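You operate a simulated robot arm through the tools that you are given. There is no shell and no other tool.

You run a simulated robot arm. Do the job below in one go: nothing can be reset, and whatever is moved stays where it is left.

JOB
Switch the mill off, then move its beaker to the black plate, brush up the dust, dial to rough.
Fine: spill no meal; use the purple brush and put it back where it stood. Set down upright: black beaker, purple brush. What is to be rubbed or washed off counts as gone when no trace of it is left.

Only the result counts: the job must be done as asked and must still hold three seconds after the hand-in. Knocking over, shifting, dropping, spilling or breaking anything else fails it.

ROBOT AND FRAMES
A 6-joint arm with a fingered hand, fixed in place. Base frame: the origin is on the floor under the middle of its stand, x ahead of it, y to its left, z up; the work surface is at about z = 85. Units: cm, rad, N and s.
With the tool pointing down near the work surface it reaches from about 30 to 82 cm from the base axis. Its first joint turns from -2.897 to 2.897 rad. Payload 4 kg.
The TCP is the grasp point between the finger pads, 2.6 cm short of the fingertips. In the tool frame z runs along the fingers and y along their closing line. The gripper opens to 13.2 cm; its body begins 7.3 cm behind the TCP. The gripper is a hand of 5 fingers: y runs from the thumb to the fingers, the wrist lies at [0, 0, -23.9] in the tool frame.
Orientation is that of the tool frame in the base frame, as [roll, pitch, yaw] about the fixed x, y, z axes, in that order (R = Rz(yaw) Ry(pitch) Rx(roll)). With the fingers straight down and closing along the base's y, the tool's x points along the base's -x, its y along +y and its z along -z.

CONTROLS
- The arm moves only by the tool step_arm. Its argument "moves" is a list of rows, each an object (a shift or turn left out is 0) with "slide": the shift along the base's x, y, z in units of 25 mm (1.0 is 25 mm), a list of three; "turn": the turn, a rotation vector about the base's x, y, z in units of 6 degrees (1.0 is 6 degrees), a list of three. In form: [{"slide": [dx, dy, dz], "turn": [rx, ry, rz]}, ...]. A call has 1 to 20 rows; each row shifts and turns the commanded pose from where the row before left it. A call with a number of a shift or a turn outside -1 to 1 is refused whole. Rows are played at 5 a second. More than 5 cm and 0.15 rad between two rows, and nothing of the call is played. Where a pose cannot be reached the arm comes as near as it can. A force on the tool above 40 N (or 10 N above the force at the start of the call, whichever is more), or a blocked arm, ends the call early, and 0.2 s more pass. In this call time passes only in rows, and 0.2 s behind the last. The reply holds the time, the measured pose of the TCP, the force on the tool along the base axes, the opening and the grip force, in the units named above and with some noise, with the torque about the TCP (base axes, N m) and any sound that the robot's microphone picked up, and new pictures: "show" is both (left out), scene, wrist or none.
- Cameras (640 x 400 px; columns grow to the right, rows downward): "scene" is fixed at [5, 50.14, 145.12]; the picture's right is [-0.63, -0.77, 0.00], its down [-0.35, 0.29, -0.89] and it looks along [0.69, -0.57, -0.45] (base axes); focal length 372 px, centre (320, 200). "wrist" rides on the gripper at [8.4, 0.2, -9.7] in the tool frame; the picture's right is [-0.02, 1.00, 0.00], its down [-0.75, -0.02, -0.66] and it looks along [-0.66, -0.01, 0.75] (tool axes); focal length 270 px, centre (320, 200). There is no depth. A picture from a camera that has moved, and an enlarged one, comes with that camera's place and axes in the base frame and with its lens.
- move_fingers(finger1, finger2, finger3, finger4, thumb_bend): sets how far each is bent, from 0 (flat) to 100 (curled in); at 30 the hand is open as for a grip, at 70 the pads meet at the TCP. One left out holds its place. A second passes; each finger stops where it meets its share of the squeeze, and holds until it gets a number again. It is the only way to open and close the hand. It gives what a move gives, with no picture; readings hold the bend of each and the force on the fingers (four entries, about 0 where the hand has none), thumb and palm.
- enlarge(camera, box): a new picture of the part [left, top, right, bottom] of that camera's present view, enlarged. No time passes.
- close_job(): hands the job in; it is judged then, once.

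Nothing tells you positions but the pictures and the camera data. Unless the task says otherwise, let go and move clear before handing in.

The tools are called after "Emit:" as a command line: name --argument value ..., lists and objects as JSON in quotes. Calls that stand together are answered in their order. step_arm: Moves the arm, as the interface text tells. Its arguments: {"type":"object","properties":{"moves":{"type":"array"},"show":{"type":"string","enum":["both","scene","wrist","none"]}},"required":["moves"]} The other tools are called the same way: move_fingers (finger1, finger2, finger3, finger4, thumb_bend) moves the fingers one by one; enlarge (camera, box) takes an enlarged picture of a part of a camera's view; close_job () hands the job in.

At the start:

```text
time: 0.0
tcp_pos: [55.45, 1.33, 117.79]
tool_rot: [3.14, 0.0, -3.141]
force: [-0.6, -0.2, 1.0]
moment: [-0.01, -0.04, 0.04]
finger_gap: 13.17
finger_force: 0.0
shape: jaw
bend: [30.0, 30.0, 30.0, 30.0, 30.0]
finger forces: [0.0, 0.0, 0.1, 0.0, 0.0, 0.0]
```

scene: 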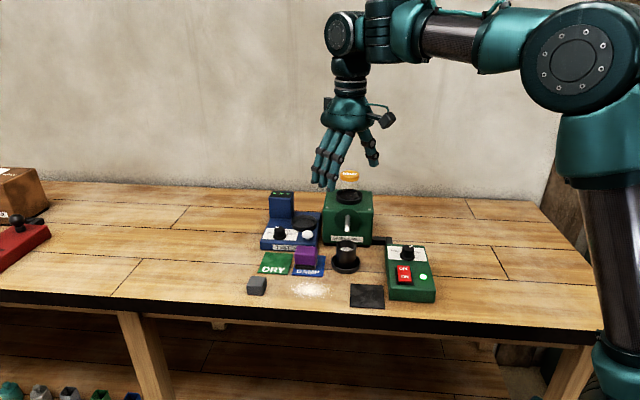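
wrist: 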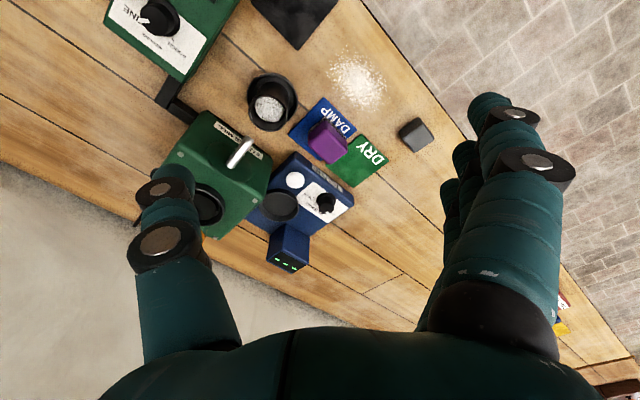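

I see a green mill with a control box (red switches, dial, green lamp), a black beaker under its spout, a black plate, dust on the table, a purple block on the DAMP/DRY mats and a grey block. I'll look closer before I move anything.

Emit:
enlarge --camera "scene" --box '[240, 160, 460, 320]'

Emit:
enlarge --camera "scene" --box '[370, 230, 450, 310]'

Emit:
enlarge --camera "scene" --box '[240, 230, 350, 310]'

Emit:
enlarge --camera "wrist" --box '[90, 0, 450, 270]'

Emit:
enlarge --camera "scene" --box '[310, 160, 400, 290]'

```text
2.50 times, centred on (350, 240) of scene
camera zoom: at [5.0, 50.14, 145.12], right [-0.63, -0.77, 0.0], down [-0.35, 0.29, -0.89], along [0.69, -0.57, -0.45], focal length 929 px, centre (245, 100)
```

zoom: 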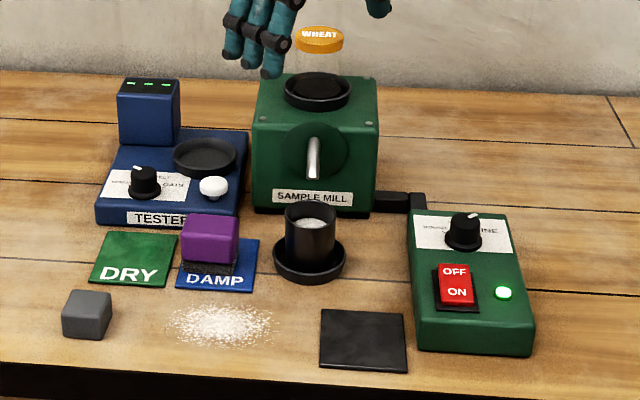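

```text
5.00 times, centred on (410, 270) of scene
camera zoom: at [5.0, 50.14, 145.12], right [-0.63, -0.77, 0.0], down [-0.35, 0.29, -0.89], along [0.69, -0.57, -0.45], focal length 1858 px, centre (-130, -150)
```

zoom: 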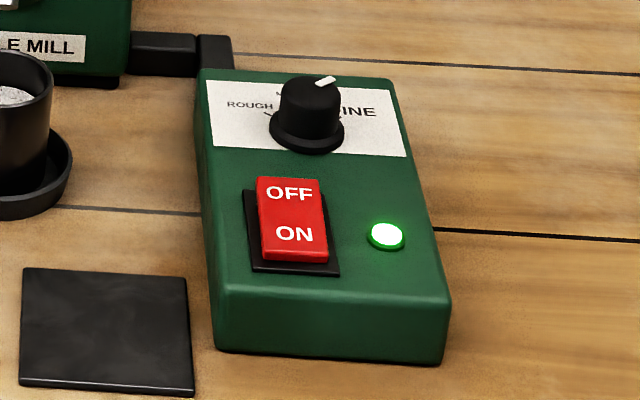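

```text
5.00 times, centred on (295, 270) of scene
camera zoom: at [5.0, 50.14, 145.12], right [-0.63, -0.77, 0.0], down [-0.35, 0.29, -0.89], along [0.69, -0.57, -0.45], focal length 1858 px, centre (445, -150)
```

zoom: 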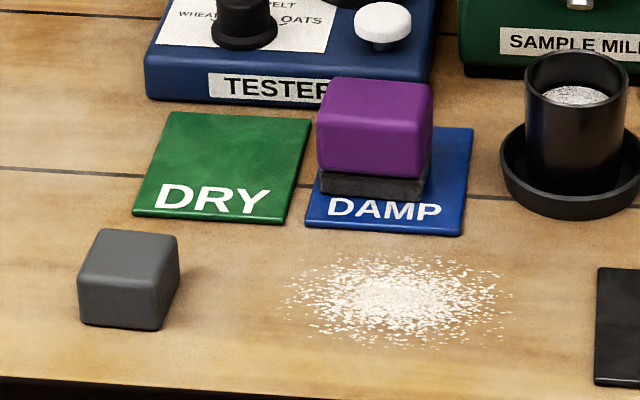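

```text
1.48 times, centred on (270, 135) of wrist
camera zoom: at [47.0, 1.45, 127.45], right [0.02, 1.0, 0.0], down [0.75, -0.02, 0.66], along [0.66, -0.01, -0.75], focal length 400 px, centre (394, 296)
```

zoom: 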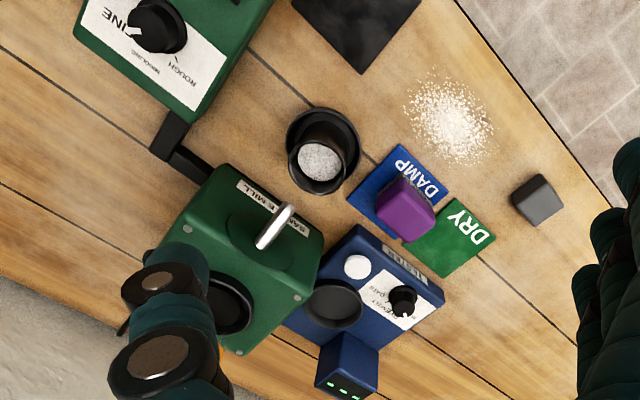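

```text
3.08 times, centred on (355, 225) of scene
camera zoom: at [5.0, 50.14, 145.12], right [-0.63, -0.77, 0.0], down [-0.35, 0.29, -0.89], along [0.69, -0.57, -0.45], focal length 1144 px, centre (212, 123)
```

zoom: 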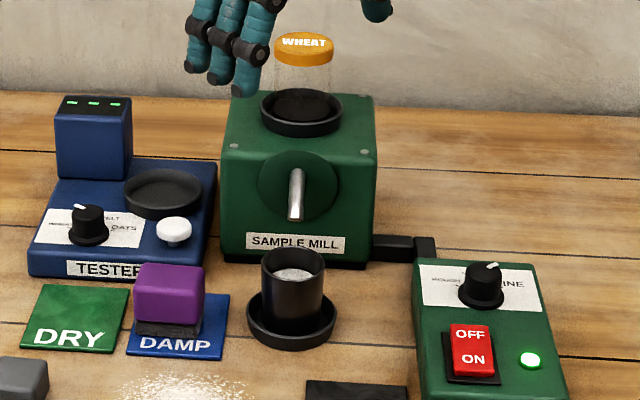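

The control box has a rocker with OFF at the back and ON at the front, a lit green lamp, and a dial that seems to point at FINE. By my estimate OFF is near (48.4, -11.5, 90), the beaker near (63, -6.4), the black plate near (51, -2), the dust near (61, 6) and the purple brush near (69, 3). Next I'll form a pointing finger for the switch.

Emit:
move_fingers --finger1 55 --finger2 100 --finger3 100 --finger4 100 --thumb_bend 30

Emit:
step_arm --moves '[{"slide": [-0.8, -1, -0.5]}, {"slide": [-0.8, -1, -0.5]}, {"slide": [-0.8, -1, -0.5]}]' --show "both"

```text
time: 1.0
tcp_pos: [55.39, 1.27, 117.8]
tool_rot: [-3.14, 0.001, -3.142]
force: [0.4, 0.3, -0.1]
moment: [0.01, 0.04, -0.01]
finger_gap: 9.94
finger_force: 0.1
shape: fingers
bend: [55.0, 100.0, 100.0, 100.0, 30.0]
finger forces: [0.1, 0.1, 0.1, 0.1, 0.0, 0.0]
```

```text
time: 1.8
tcp_pos: [49.39, -6.12, 114.01]
tool_rot: [-3.141, 0.0, 3.141]
force: [0.7, -0.4, -0.4]
moment: [-0.02, 0.02, 0.01]
finger_gap: 9.92
finger_force: 0.0
shape: fingers
bend: [55.0, 100.0, 100.0, 100.0, 30.0]
finger forces: [0.1, 0.0, 0.0, 0.0, 0.0, 0.1]
camera wrist: at [40.9, -6.09, 123.72], right [0.02, 1.0, 0.0], down [0.75, -0.02, 0.66], along [0.66, -0.01, -0.75], focal length 270 px, centre (320, 200)
```

scene: 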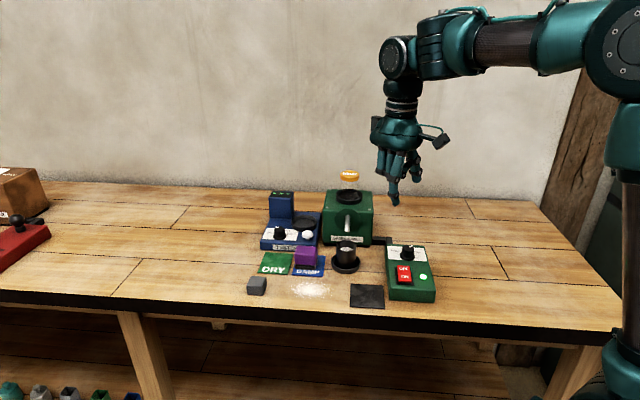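
wrist: 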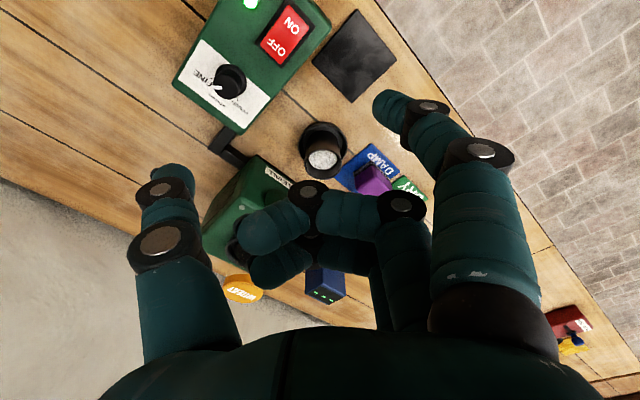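

Finger 1 is on the camera side and its tip sits about 4 cm below the TCP. I'll fold the thumb in, yaw the hand so it stays clear of the dial, and bring that fingertip over OFF.

Emit:
move_fingers --thumb_bend 100

Emit:
step_arm --moves '[{"slide": [0.165, -0.284, -0.7], "turn": [0, 0, 0.9375]}, {"slide": [0.165, -0.284, -0.7], "turn": [0, 0, 0.9375]}, {"slide": [0.165, -0.284, -0.7], "turn": [0, 0, 0.9375]}, {"slide": [0.165, -0.284, -0.7], "turn": [0, 0, 0.9375]}, {"slide": [0.165, -0.284, -0.7], "turn": [0, 0, 0.9375]}, {"slide": [0.165, -0.284, -0.7], "turn": [0, 0, 0.9375]}, {"slide": [0.165, -0.284, -0.7], "turn": [0, 0, 0.9375]}, {"slide": [0.165, -0.284, -0.7], "turn": [0, 0, 0.9375]}]' --show "both"

Emit:
enlarge --camera "scene" --box '[340, 160, 460, 310]'

```text
time: 2.8
tcp_pos: [49.44, -6.12, 114.05]
tool_rot: [-3.141, -0.001, 3.141]
force: [-0.4, -0.7, 0.0]
moment: [0.03, -0.03, 0.01]
finger_gap: 3.46
finger_force: 0.1
shape: fingers
bend: [55.0, 100.0, 100.0, 100.0, 88.0]
finger forces: [0.1, 0.0, 0.0, 0.1, 0.0, 0.0]
```

```text
time: 4.6
tcp_pos: [52.84, -11.81, 99.79]
tool_rot: [3.141, 0.0, -2.354]
force: [0.6, -0.8, 0.2]
moment: [0.04, 0.0, 0.02]
finger_gap: 3.45
finger_force: 0.1
shape: fingers
bend: [55.0, 100.0, 100.0, 100.0, 88.0]
finger forces: [0.0, 0.1, 0.0, 0.0, 0.0, 0.1]
camera wrist: at [46.62, -17.77, 109.56], right [-0.69, 0.72, 0.0], down [0.54, 0.52, 0.66], along [0.47, 0.46, -0.75], focal length 270 px, centre (320, 200)
```

scene: 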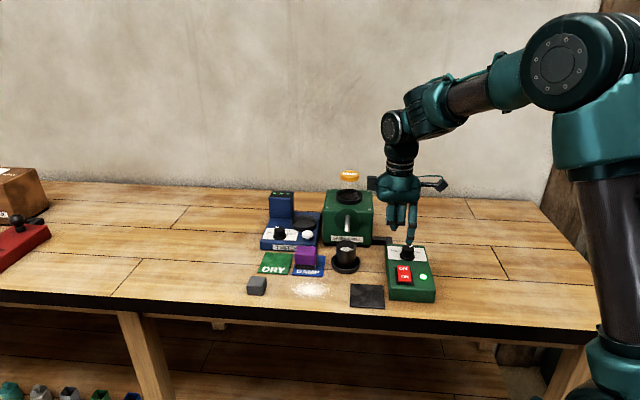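
wrist: 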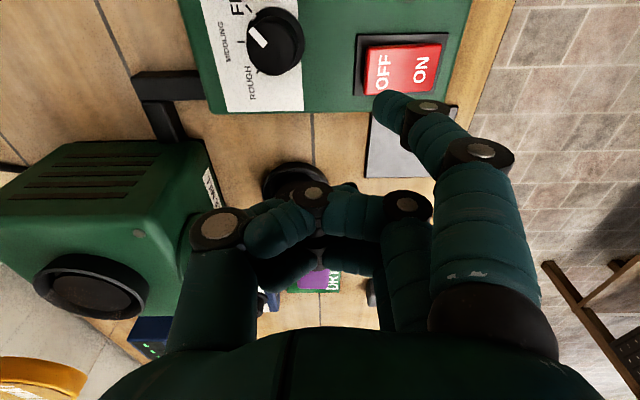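

```text
2.67 times, centred on (400, 235) of scene
camera zoom: at [5.0, 50.14, 145.12], right [-0.63, -0.77, 0.0], down [-0.35, 0.29, -0.89], along [0.69, -0.57, -0.45], focal length 991 px, centre (107, 107)
```

zoom: 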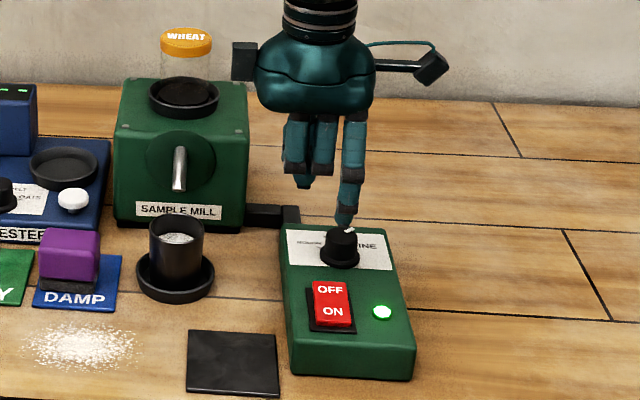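

The fingertip is above the box, just behind the switch. I'll shift it about 1.3 cm and go down to just above OFF.

Emit:
step_arm --moves '[{"slide": [-0.07, 0.26, -0.5]}, {"slide": [-0.07, 0.26, -0.5]}, {"slide": [0, 0, -0.6]}]' --show "both"

Emit:
enlarge --camera "scene" --box '[370, 210, 450, 310]'

Emit:
enlarge --camera "wrist" --box '[200, 0, 500, 180]'

```text
time: 5.4
tcp_pos: [52.31, -10.63, 95.89]
tool_rot: [-3.141, 0.0, -2.355]
force: [-0.8, 0.9, 0.1]
moment: [0.02, 0.0, -0.01]
finger_gap: 3.46
finger_force: 0.1
shape: fingers
bend: [55.0, 100.0, 100.0, 100.0, 88.0]
finger forces: [0.1, 0.0, 0.0, 0.1, 0.0, 0.0]
camera wrist: at [46.3, -16.55, 105.56], right [-0.69, 0.72, 0.0], down [0.54, 0.52, 0.66], along [0.47, 0.46, -0.75], focal length 270 px, centre (320, 200)
```

scene: 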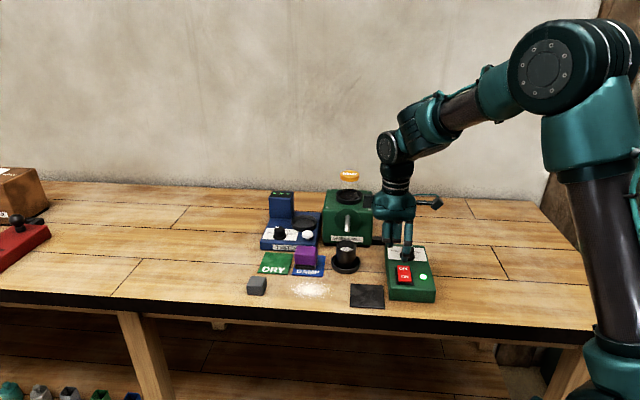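
wrist: 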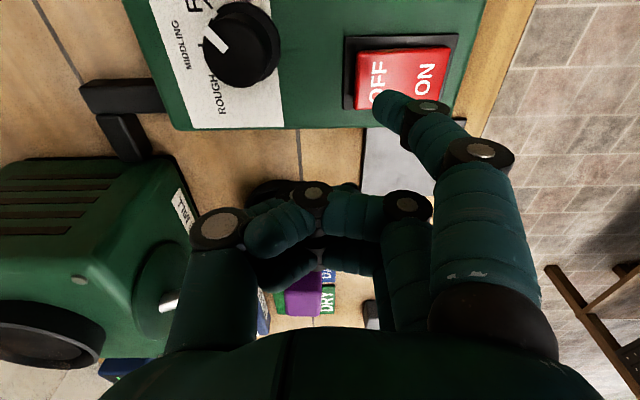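

```text
4.00 times, centred on (410, 260) of scene
camera zoom: at [5.0, 50.14, 145.12], right [-0.63, -0.77, 0.0], down [-0.35, 0.29, -0.89], along [0.69, -0.57, -0.45], focal length 1487 px, centre (-40, -40)
```

zoom: 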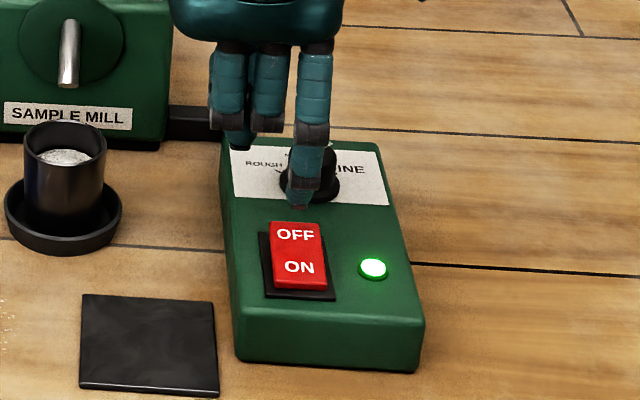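

```text
2.13 times, centred on (350, 90) of wrist
camera zoom: at [46.3, -16.55, 105.56], right [-0.69, 0.72, 0.0], down [0.54, 0.52, 0.66], along [0.47, 0.46, -0.75], focal length 577 px, centre (256, 435)
```

zoom: 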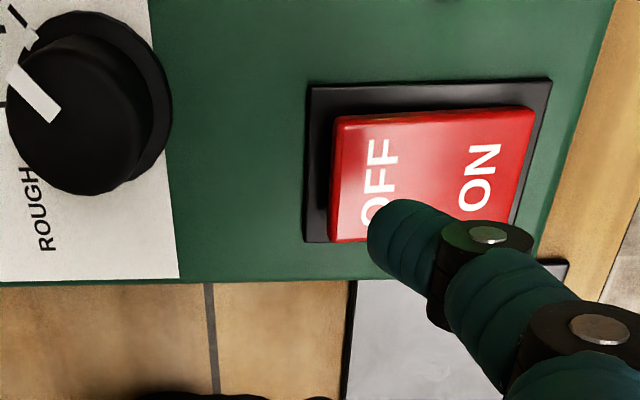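

The fingertip now projects onto the OFF half, a little in front of the label's middle. I'll shift it slightly back and press down in small steps.

Emit:
step_arm --moves '[{"slide": [0.11, -0.12, 0]}, {"slide": [0, 0, -0.3]}, {"slide": [0, 0, -0.3]}, {"slide": [0, 0, -0.2]}, {"slide": [0, 0, -0.15]}]' --show "both"

Emit:
enlarge --camera "scene" --box '[370, 210, 450, 310]'

Emit:
enlarge --camera "wrist" --box '[200, 0, 500, 180]'

```text
time: 6.6
tcp_pos: [52.73, -10.87, 93.59]
tool_rot: [-3.142, 0.0, -2.356]
force: [0.6, 0.8, 1.2]
moment: [0.01, 0.03, -0.04]
finger_gap: 3.4
finger_force: 0.9
shape: fingers
bend: [55.0, 100.0, 100.0, 100.0, 88.0]
finger forces: [1.2, 0.1, 0.0, 0.0, 0.0, 0.0]
camera wrist: at [46.62, -16.8, 103.3], right [-0.69, 0.72, 0.0], down [0.54, 0.52, 0.66], along [0.48, 0.46, -0.75], focal length 270 px, centre (320, 200)
```

scene: 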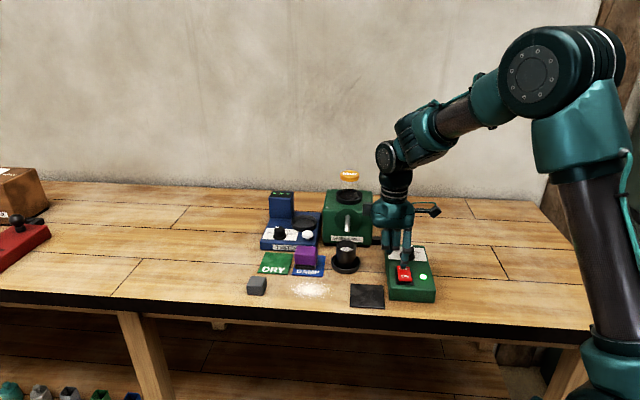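
wrist: 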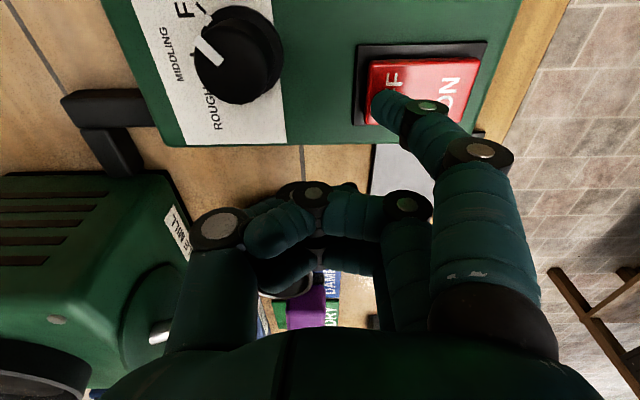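

```text
4.00 times, centred on (410, 260) of scene
camera zoom: at [5.0, 50.14, 145.12], right [-0.63, -0.77, 0.0], down [-0.35, 0.29, -0.89], along [0.69, -0.57, -0.45], focal length 1487 px, centre (-40, -40)
```

zoom: 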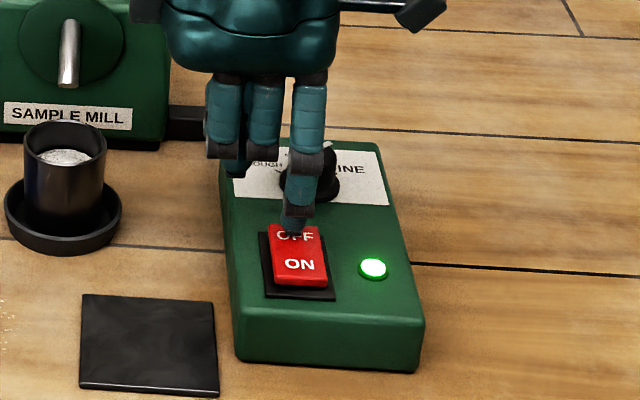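

```text
2.13 times, centred on (350, 90) of wrist
camera zoom: at [46.62, -16.8, 103.3], right [-0.69, 0.72, 0.0], down [0.54, 0.52, 0.66], along [0.48, 0.46, -0.75], focal length 577 px, centre (256, 435)
```

zoom: 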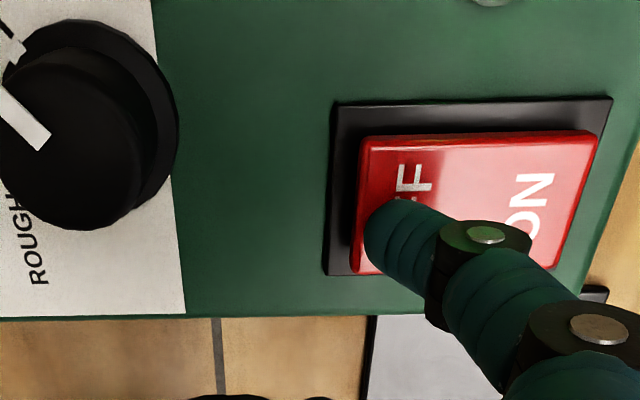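

The finger touches OFF with about 1 N. I'll keep pressing in small steps.

Emit:
step_arm --moves '[{"slide": [0, 0, -0.1]}, {"slide": [0, 0, -0.1]}, {"slide": [0, 0, -0.1]}]' --show "scene"

Emit:
enlarge --camera "scene" --box '[370, 210, 450, 310]'

```text
time: 7.5
tcp_pos: [52.68, -10.94, 93.21]
tool_rot: [-3.138, 0.002, -2.355]
force: [-2.4, -0.3, 25.3]
moment: [-0.04, 1.3, 0.05]
finger_gap: 3.38
finger_force: 12.1
shape: fingers
bend: [61.0, 100.0, 100.0, 100.0, 88.0]
finger forces: [24.2, 0.1, 0.0, 0.0, 0.0, 0.0]
stopped in row 3: the force on the tool passed its limit at 40 N (the readings are from after the stop); the commanded pose is now the measured one
```

scene: 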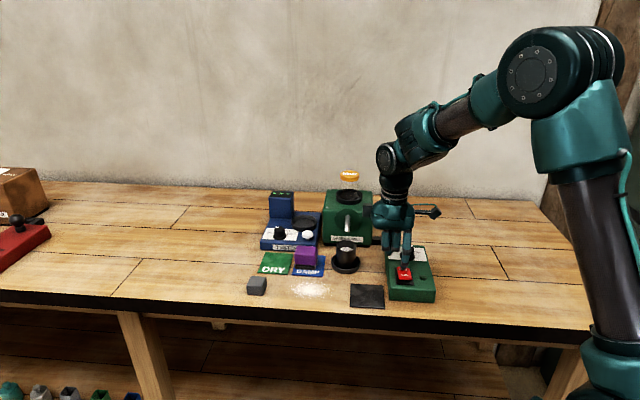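

```text
4.00 times, centred on (410, 260) of scene
camera zoom: at [5.0, 50.14, 145.12], right [-0.63, -0.77, 0.0], down [-0.35, 0.29, -0.89], along [0.69, -0.57, -0.45], focal length 1487 px, centre (-40, -40)
```

zoom: 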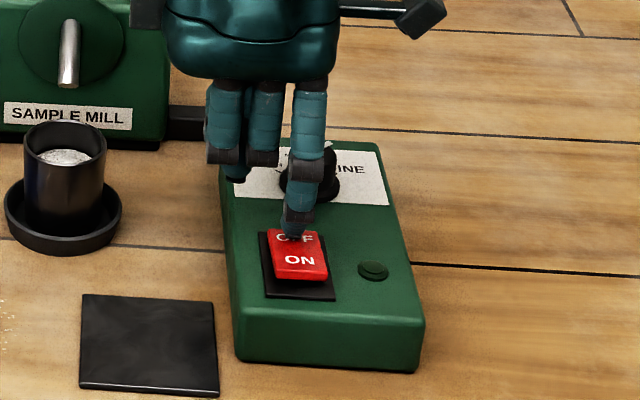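

The lamp is dark, so the mill is off. I'll lift away, open the hand and look at the beaker and dial from close up.

Emit:
step_arm --moves '[{"slide": [0, 0, 0.6]}, {"slide": [0, 0, 1]}, {"slide": [0, -0.4, 1]}, {"slide": [0, -0.6, 1]}, {"slide": [0, -0.6, 1]}, {"slide": [0, -0.6, 0.5]}]' --show "none"

Emit:
move_fingers --finger1 30 --finger2 30 --finger3 30 --finger4 30 --thumb_bend 30

Emit:
step_arm --moves '[{"slide": [0, 0, 0]}]' --show "both"

Emit:
enlarge --camera "wrist" --box '[180, 60, 440, 260]'

Emit:
enlarge --camera "wrist" --box '[160, 0, 320, 120]'

Emit:
enlarge --camera "scene" --box '[370, 230, 450, 310]'

```text
time: 8.9
tcp_pos: [52.68, -16.38, 105.96]
tool_rot: [-3.138, 0.002, -2.357]
force: [0.5, 0.2, -0.3]
moment: [0.0, 0.02, 0.02]
finger_gap: 3.42
finger_force: 0.1
shape: fingers
bend: [55.0, 100.0, 100.0, 100.0, 88.0]
finger forces: [0.1, 0.0, 0.0, 0.1, 0.1, 0.1]
```

```text
time: 9.9
tcp_pos: [52.91, -16.33, 105.83]
tool_rot: [-3.14, 0.003, -2.357]
force: [-1.1, -0.5, -0.6]
moment: [0.0, -0.02, 0.01]
finger_gap: 13.86
finger_force: 0.0
shape: fingers
bend: [30.0, 30.0, 30.0, 30.0, 30.0]
finger forces: [0.0, 0.0, 0.0, 0.0, 0.0, 0.1]
```

```text
time: 10.3
tcp_pos: [52.78, -16.26, 105.79]
tool_rot: [-3.141, 0.001, -2.356]
force: [0.2, -0.1, 0.5]
moment: [0.03, -0.03, 0.01]
finger_gap: 13.84
finger_force: 0.0
shape: fingers
bend: [30.0, 30.0, 30.0, 30.0, 30.0]
finger forces: [0.0, 0.1, 0.0, 0.0, 0.1, 0.0]
camera wrist: at [46.66, -22.28, 115.51], right [-0.69, 0.72, 0.0], down [0.54, 0.52, 0.66], along [0.48, 0.46, -0.75], focal length 270 px, centre (320, 200)
```

scene: 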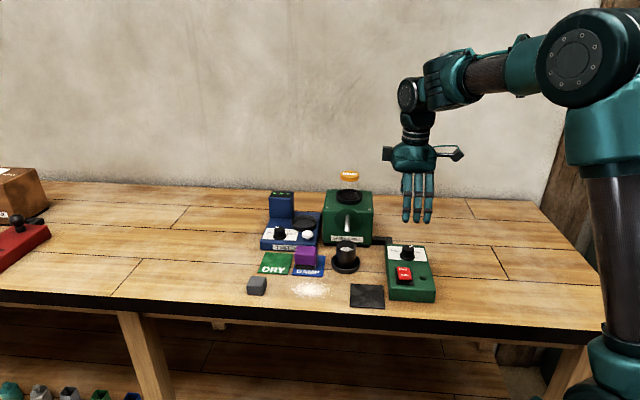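
wrist: 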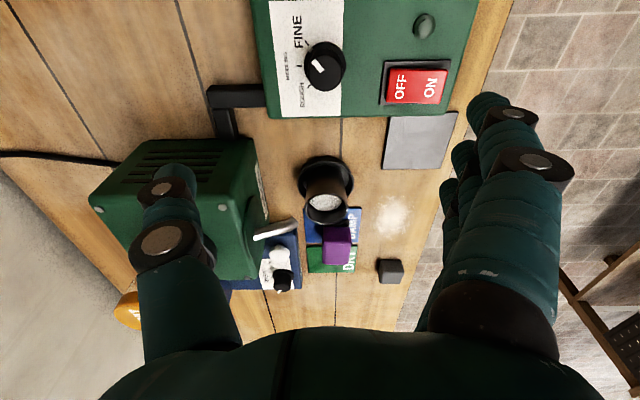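

```text
2.00 times, centred on (310, 160) of wrist
camera zoom: at [46.66, -22.28, 115.51], right [-0.69, 0.72, 0.0], down [0.54, 0.52, 0.66], along [0.48, 0.46, -0.75], focal length 541 px, centre (340, 280)
```

zoom: 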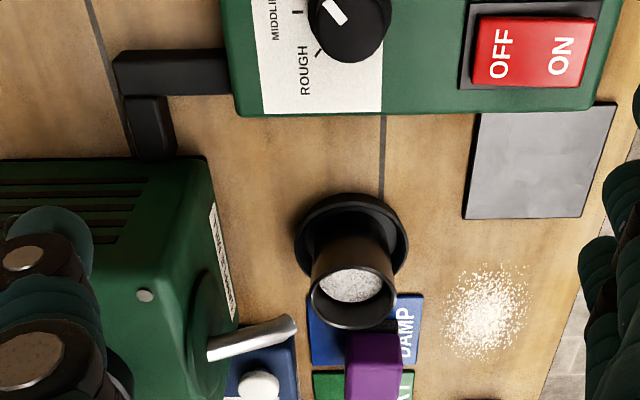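

```text
3.33 times, centred on (240, 60) of wrist
camera zoom: at [46.66, -22.28, 115.51], right [-0.69, 0.72, 0.0], down [0.54, 0.52, 0.66], along [0.48, 0.46, -0.75], focal length 901 px, centre (587, 667)
```

zoom: 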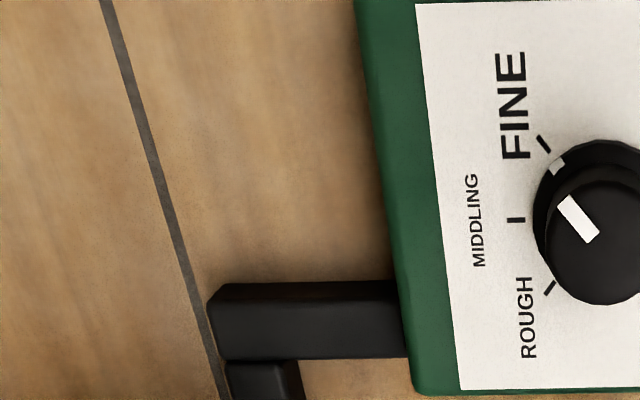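

```text
5.00 times, centred on (410, 270) of scene
camera zoom: at [5.0, 50.14, 145.12], right [-0.63, -0.77, 0.0], down [-0.35, 0.29, -0.89], along [0.69, -0.57, -0.45], focal length 1858 px, centre (-130, -150)
```

zoom: 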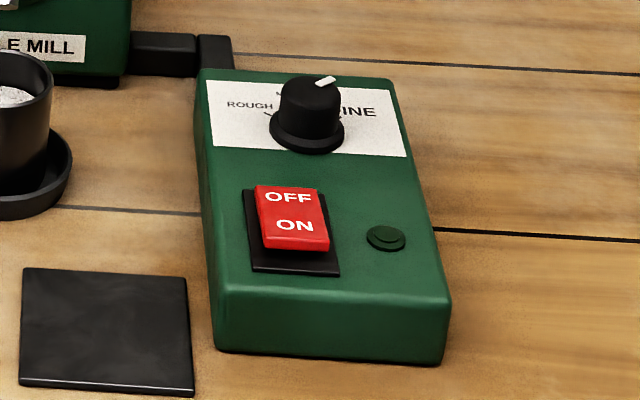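

The lamp is out, the dial points to FINE, and the ROUGH tick is about 90° counter-clockwise from there. The beaker is at about (62.5, -5.6), rim near z = 91, in a dish-shaped foot, with the spout tip at about (65, -8.2, 93.6) just behind it. I'll turn the hand so its camera looks toward the mill and inspect the beaker from the front.

Emit:
step_arm --moves '[{"slide": [0.075, 0.477, -0.155], "turn": [0, 0, -1]}, {"slide": [0.075, 0.477, -0.155], "turn": [0, 0, -1]}, {"slide": [0.075, 0.477, -0.155], "turn": [0, 0, -1]}, {"slide": [0.075, 0.477, -0.155], "turn": [0, 0, -1]}, {"slide": [0.075, 0.477, -0.155], "turn": [0, 0, -1]}, {"slide": [0.075, 0.477, -0.155], "turn": [0, 0, -1]}, {"slide": [0.075, 0.477, -0.155], "turn": [0, 0, -1]}, {"slide": [0.075, 0.477, -0.155], "turn": [0, 0, -1]}, {"slide": [0.075, 0.477, -0.155], "turn": [0, 0, -1]}, {"slide": [0.075, 0.477, -0.155], "turn": [0, 0, -1]}, {"slide": [0.075, 0.477, -0.155], "turn": [0, 0, -1]}, {"slide": [0.075, 0.477, -0.155], "turn": [0, 0, -1]}, {"slide": [0.075, 0.477, -0.155], "turn": [0, 0, -1]}, {"slide": [0.075, 0.477, -0.155], "turn": [0, 0, -1]}, {"slide": [0.075, 0.477, -0.155], "turn": [0, 0, -1]}]' --show "both"

Emit:
enlarge --camera "wrist" --box '[180, 60, 480, 260]'

```text
time: 13.5
tcp_pos: [55.55, 1.36, 99.87]
tool_rot: [-3.138, 0.002, 2.355]
force: [0.0, 1.1, -0.5]
moment: [-0.02, -0.02, -0.02]
finger_gap: 13.82
finger_force: 0.1
shape: fingers
bend: [30.0, 30.0, 30.0, 30.0, 30.0]
finger forces: [0.0, 0.0, 0.0, 0.1, 0.0, 0.0]
camera wrist: at [49.73, 7.54, 109.58], right [0.72, 0.69, 0.0], down [0.52, -0.54, 0.66], along [0.45, -0.48, -0.75], focal length 270 px, centre (320, 200)
```

scene: 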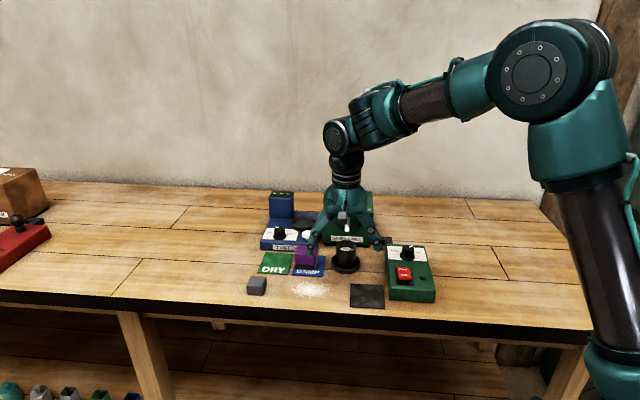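
wrist: 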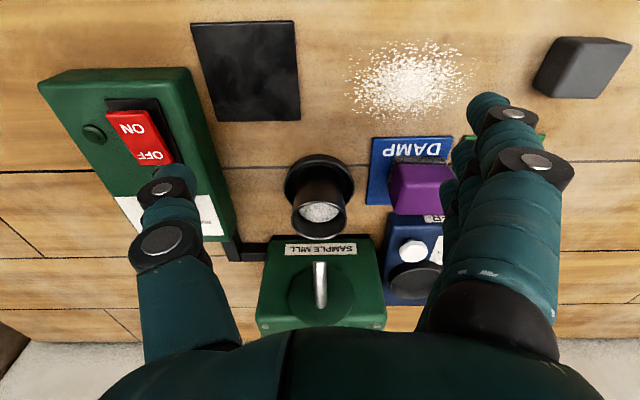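

```text
2.00 times, centred on (330, 160) of wrist
camera zoom: at [49.73, 7.54, 109.58], right [0.72, 0.69, 0.0], down [0.52, -0.54, 0.66], along [0.45, -0.48, -0.75], focal length 541 px, centre (300, 280)
```

zoom: 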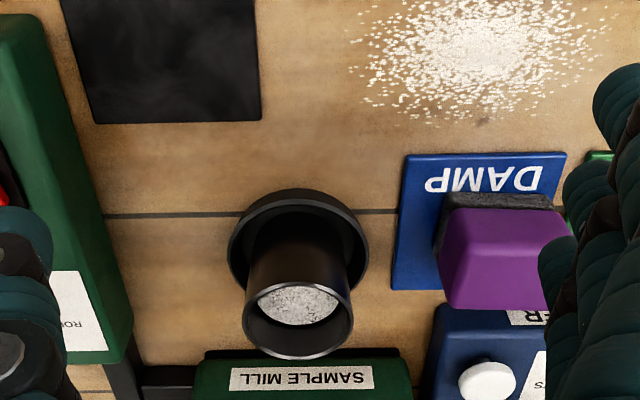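

This view puts the beaker centre at about (62.2, -5.8), its rim at z about 91.5 and roughly 5.2 cm across, and the plate centre at about (50.4, -1.9). The brush edge is 7.4 cm from the beaker, so I'll narrow the hand before going down and move over the beaker at a safe height.

Emit:
move_fingers --finger1 45 --finger2 45 --finger3 45 --finger4 45 --thumb_bend 45

Emit:
step_arm --moves '[{"slide": [0.44, -0.48, 0.1]}, {"slide": [0.44, -0.48, 0]}, {"slide": [0.44, -0.48, 0]}, {"slide": [0.44, -0.48, 0]}]' --show "both"

Emit:
enlarge --camera "wrist" --box '[180, 40, 480, 240]'

Emit:
enlarge --camera "scene" --box '[270, 180, 410, 290]'

```text
time: 14.5
tcp_pos: [55.7, 1.32, 99.84]
tool_rot: [-3.139, 0.002, 2.356]
force: [0.3, 0.5, 0.3]
moment: [0.0, -0.02, -0.01]
finger_gap: 9.2
finger_force: 0.0
shape: fingers
bend: [45.0, 45.0, 45.0, 45.0, 45.0]
finger forces: [0.0, 0.1, 0.0, 0.0, 0.1, 0.0]
```

```text
time: 15.5
tcp_pos: [60.06, -3.33, 100.27]
tool_rot: [-3.141, 0.002, 2.356]
force: [0.6, -0.1, -0.7]
moment: [-0.01, 0.0, -0.02]
finger_gap: 9.2
finger_force: 0.1
shape: fingers
bend: [45.0, 45.0, 45.0, 45.0, 45.0]
finger forces: [0.1, 0.1, 0.0, 0.0, 0.1, 0.1]
camera wrist: at [54.12, 2.7, 109.93], right [0.72, 0.69, 0.0], down [0.52, -0.54, 0.66], along [0.46, -0.48, -0.75], focal length 270 px, centre (320, 200)
```

scene: 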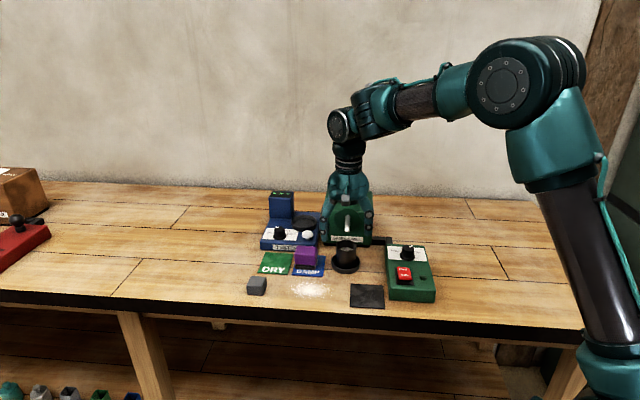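
wrist: 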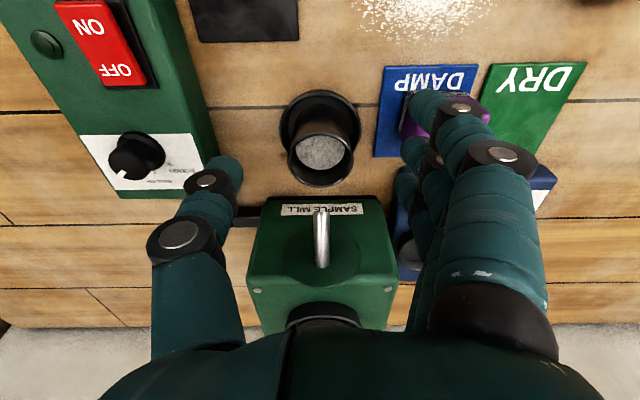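

```text
2.00 times, centred on (330, 140) of wrist
camera zoom: at [54.12, 2.7, 109.93], right [0.72, 0.69, 0.0], down [0.52, -0.54, 0.66], along [0.46, -0.48, -0.75], focal length 541 px, centre (300, 320)
```

zoom: 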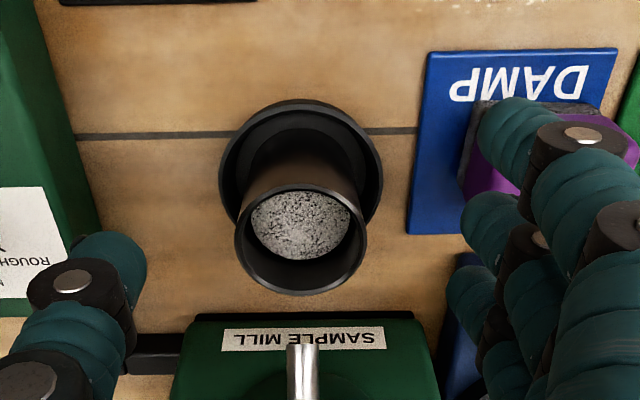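

```text
3.64 times, centred on (340, 235) of scene
camera zoom: at [5.0, 50.14, 145.12], right [-0.63, -0.77, 0.0], down [-0.35, 0.29, -0.89], along [0.69, -0.57, -0.45], focal length 1352 px, centre (247, 73)
```

zoom: 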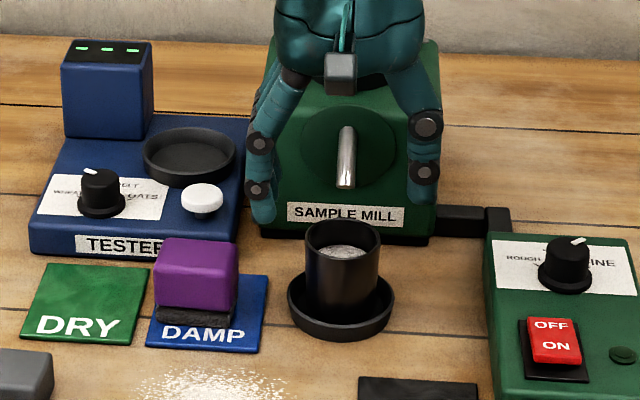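

The hand is centred sideways on the beaker at (62.5, -5.9). I'll move 3.5 cm toward it and go down to just above the rim for a check.

Emit:
step_arm --moves '[{"slide": [0.33, -0.34, 0]}, {"slide": [0.33, -0.34, 0]}, {"slide": [0.33, -0.34, 0]}, {"slide": [0, 0, -0.5]}, {"slide": [0, 0, -0.5]}, {"slide": [0, 0, -0.4]}]' --show "both"

Emit:
enlarge --camera "wrist" --box '[160, 40, 480, 260]'

Emit:
enlarge --camera "scene" --box '[270, 180, 410, 290]'

```text
time: 16.9
tcp_pos: [62.48, -6.08, 96.75]
tool_rot: [-3.14, -0.001, 2.357]
force: [0.0, -0.8, 0.5]
moment: [-0.01, 0.01, 0.01]
finger_gap: 9.2
finger_force: 0.0
shape: fingers
bend: [45.0, 45.0, 45.0, 45.0, 45.0]
finger forces: [0.0, 0.1, 0.0, 0.0, 0.0, 0.0]
camera wrist: at [56.52, 0.02, 106.4], right [0.72, 0.69, 0.0], down [0.52, -0.54, 0.66], along [0.45, -0.48, -0.75], focal length 270 px, centre (320, 200)
```

scene: 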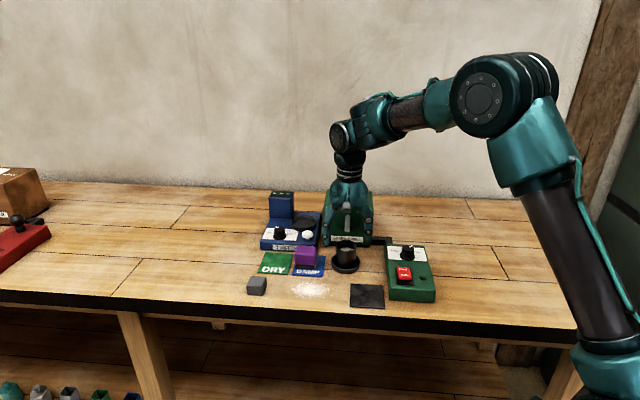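
wrist: 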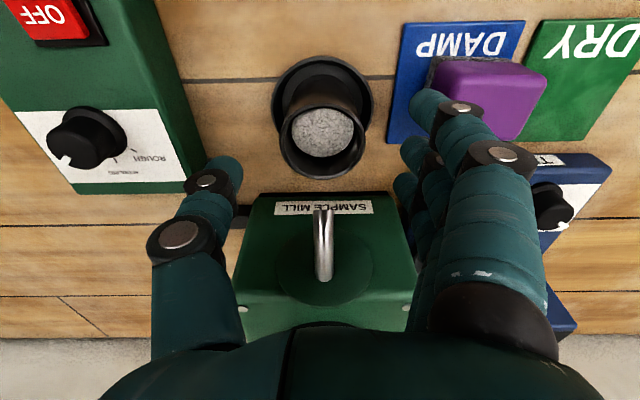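

```text
1.82 times, centred on (320, 150) of wrist
camera zoom: at [56.52, 0.02, 106.4], right [0.72, 0.69, 0.0], down [0.52, -0.54, 0.66], along [0.45, -0.48, -0.75], focal length 491 px, centre (320, 291)
```

zoom: 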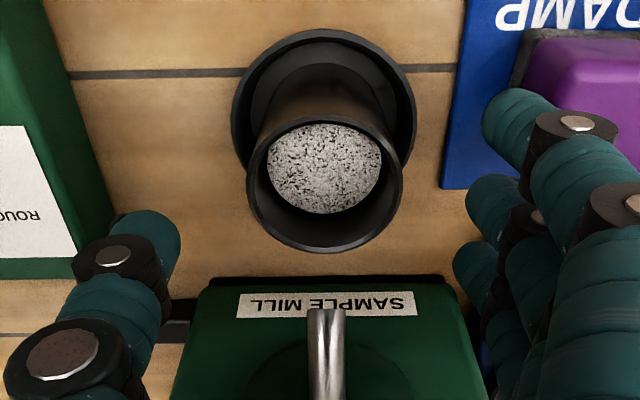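

```text
3.64 times, centred on (340, 235) of scene
camera zoom: at [5.0, 50.14, 145.12], right [-0.63, -0.77, 0.0], down [-0.35, 0.29, -0.89], along [0.69, -0.57, -0.45], focal length 1352 px, centre (247, 73)
```

zoom: 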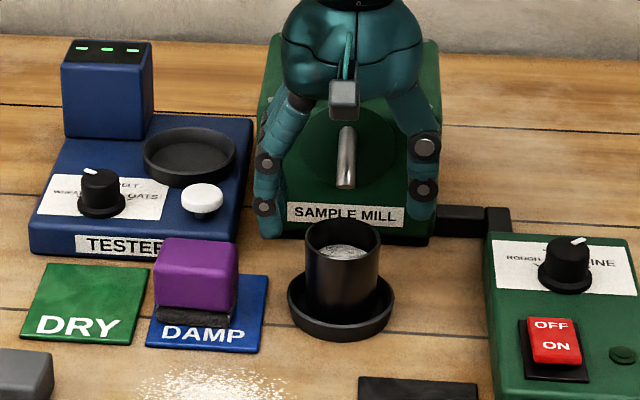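

The hand is lined up and the spout clears the palm. I'll make a small correction, go straight down around the beaker, and look again before closing.

Emit:
step_arm --moves '[{"slide": [-0.17, 0.21, 0]}, {"slide": [0, 0, -0.5]}, {"slide": [0, 0, -0.5]}, {"slide": [0, 0, -0.5]}, {"slide": [0, 0, -0.5]}, {"slide": [0, 0, -0.38]}]' --show "both"

Emit:
enlarge --camera "wrist" --box '[160, 20, 480, 240]'

Emit:
enlarge --camera "scene" --box '[270, 180, 410, 290]'

```text
time: 18.3
tcp_pos: [61.94, -5.44, 90.73]
tool_rot: [-3.141, 0.001, 2.356]
force: [0.1, 0.6, 0.6]
moment: [-0.01, -0.01, 0.01]
finger_gap: 9.19
finger_force: 0.0
shape: fingers
bend: [45.0, 45.0, 45.0, 45.0, 45.0]
finger forces: [0.0, 0.0, 0.1, 0.0, 0.0, 0.1]
camera wrist: at [56.07, 0.72, 100.44], right [0.72, 0.69, 0.0], down [0.52, -0.54, 0.66], along [0.46, -0.48, -0.75], focal length 270 px, centre (320, 200)
```

scene: 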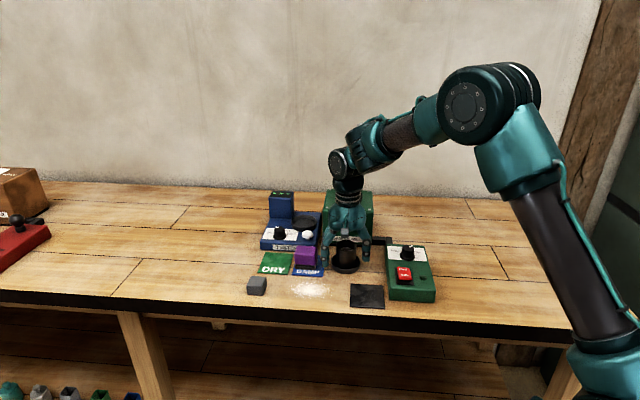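
wrist: 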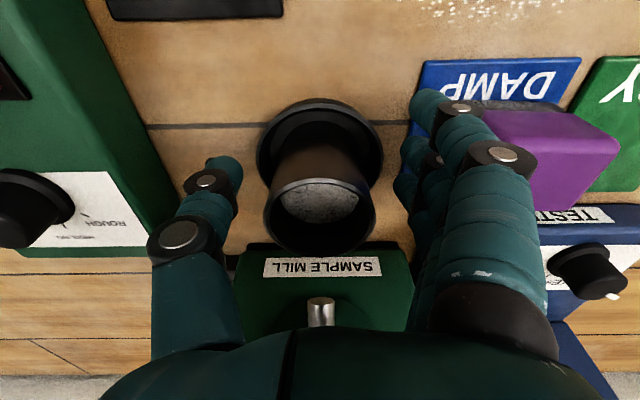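

```text
1.82 times, centred on (320, 130) of wrist
camera zoom: at [56.07, 0.72, 100.44], right [0.72, 0.69, 0.0], down [0.52, -0.54, 0.66], along [0.46, -0.48, -0.75], focal length 491 px, centre (320, 327)
```

zoom: 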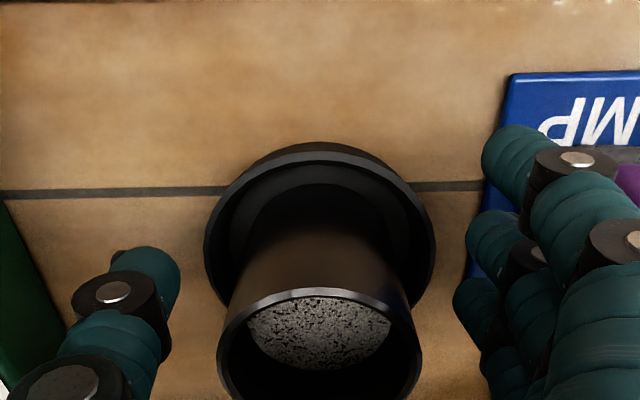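

```text
3.64 times, centred on (340, 235) of scene
camera zoom: at [5.0, 50.14, 145.12], right [-0.63, -0.77, 0.0], down [-0.35, 0.29, -0.89], along [0.69, -0.57, -0.45], focal length 1352 px, centre (247, 73)
```

zoom: 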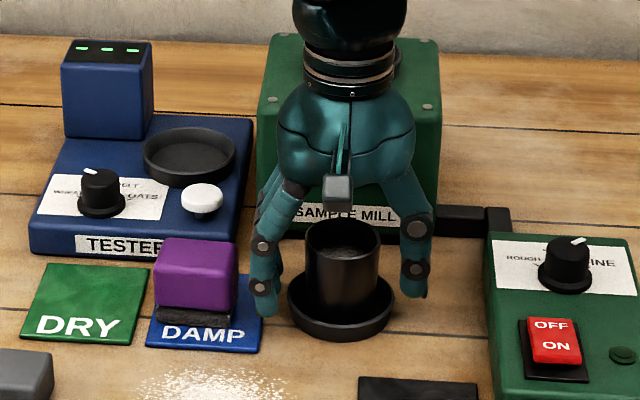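

The fingers straddle the beaker above its foot. I'll close fingers 2 and 3 and the thumb to just short of contact, then check centring.

Emit:
move_fingers --finger2 54 --finger3 54 --thumb_bend 54

Emit:
enlarge --camera "wrist" --box '[160, 20, 480, 240]'

Emit:
enlarge --camera "scene" --box '[300, 200, 390, 290]'

```text
time: 19.3
tcp_pos: [61.96, -5.32, 90.82]
tool_rot: [-3.139, 0.004, 2.356]
force: [0.3, 0.0, 0.4]
moment: [0.0, 0.02, 0.01]
finger_gap: 7.76
finger_force: 0.0
shape: fingers
bend: [45.0, 54.0, 54.0, 45.0, 54.0]
finger forces: [0.0, 0.1, 0.0, 0.1, 0.1, 0.0]
```

```text
1.82 times, centred on (320, 130) of wrist
camera zoom: at [56.07, 0.71, 100.45], right [0.72, 0.69, 0.0], down [0.52, -0.54, 0.66], along [0.46, -0.48, -0.75], focal length 491 px, centre (320, 327)
```

zoom: 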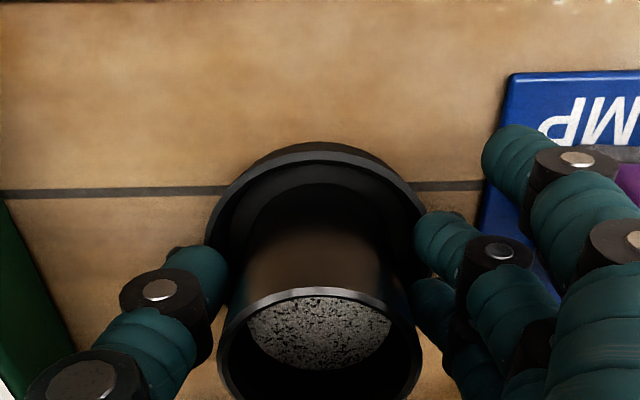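

```text
4.44 times, centred on (345, 245) of scene
camera zoom: at [5.0, 50.14, 145.12], right [-0.63, -0.77, 0.0], down [-0.35, 0.29, -0.89], along [0.69, -0.57, -0.45], focal length 1652 px, centre (209, 0)
```

zoom: 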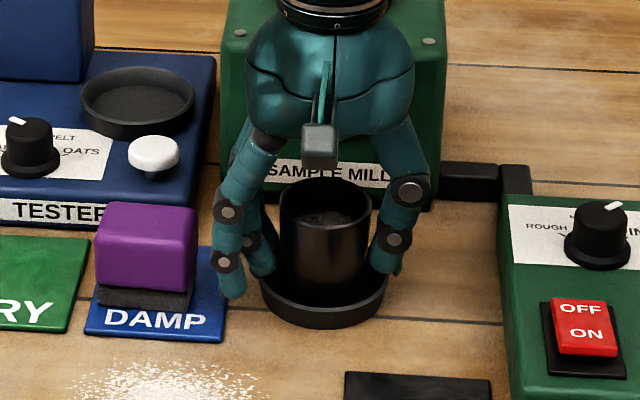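

Both sides are nearly equally close to the wall. I'll close the grip.

Emit:
move_fingers --finger2 70 --finger3 70 --thumb_bend 70

Emit:
enlarge --camera "wrist" --box '[160, 20, 480, 240]'

Emit:
enlarge --camera "scene" --box '[300, 200, 390, 290]'

```text
time: 20.3
tcp_pos: [61.88, -5.28, 90.7]
tool_rot: [-3.139, 0.002, 2.355]
force: [0.2, 0.0, 0.0]
moment: [0.02, -0.03, 0.0]
finger_gap: 7.14
finger_force: 15.7
shape: fingers
bend: [45.0, 61.0, 56.0, 45.0, 63.0]
finger forces: [0.1, 8.0, 8.8, 0.0, 15.2, 0.1]
```

```text
1.82 times, centred on (320, 130) of wrist
camera zoom: at [56.07, 0.71, 100.45], right [0.72, 0.69, 0.0], down [0.52, -0.54, 0.66], along [0.46, -0.48, -0.75], focal length 491 px, centre (320, 327)
```

zoom: 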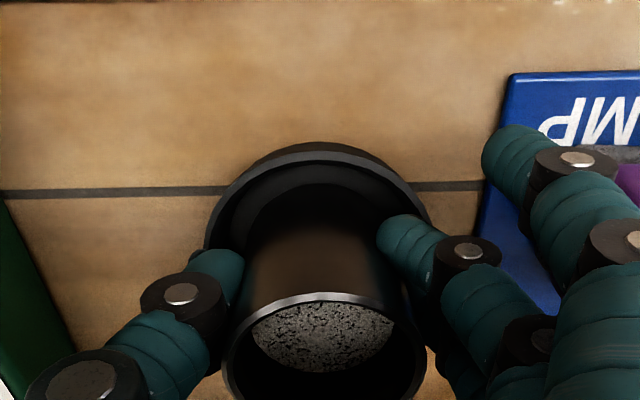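

```text
4.44 times, centred on (345, 245) of scene
camera zoom: at [5.0, 50.14, 145.12], right [-0.63, -0.77, 0.0], down [-0.35, 0.29, -0.89], along [0.69, -0.57, -0.45], focal length 1652 px, centre (209, 0)
```

zoom: 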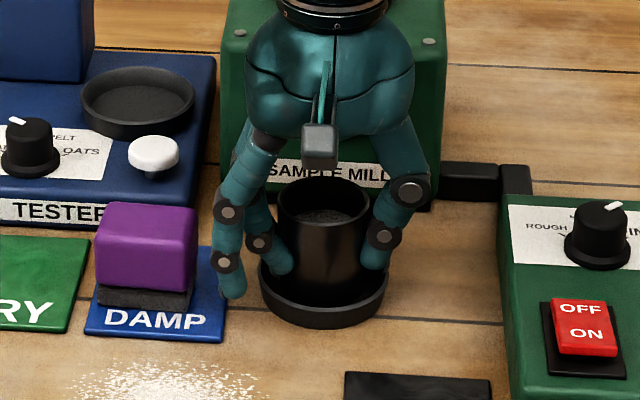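

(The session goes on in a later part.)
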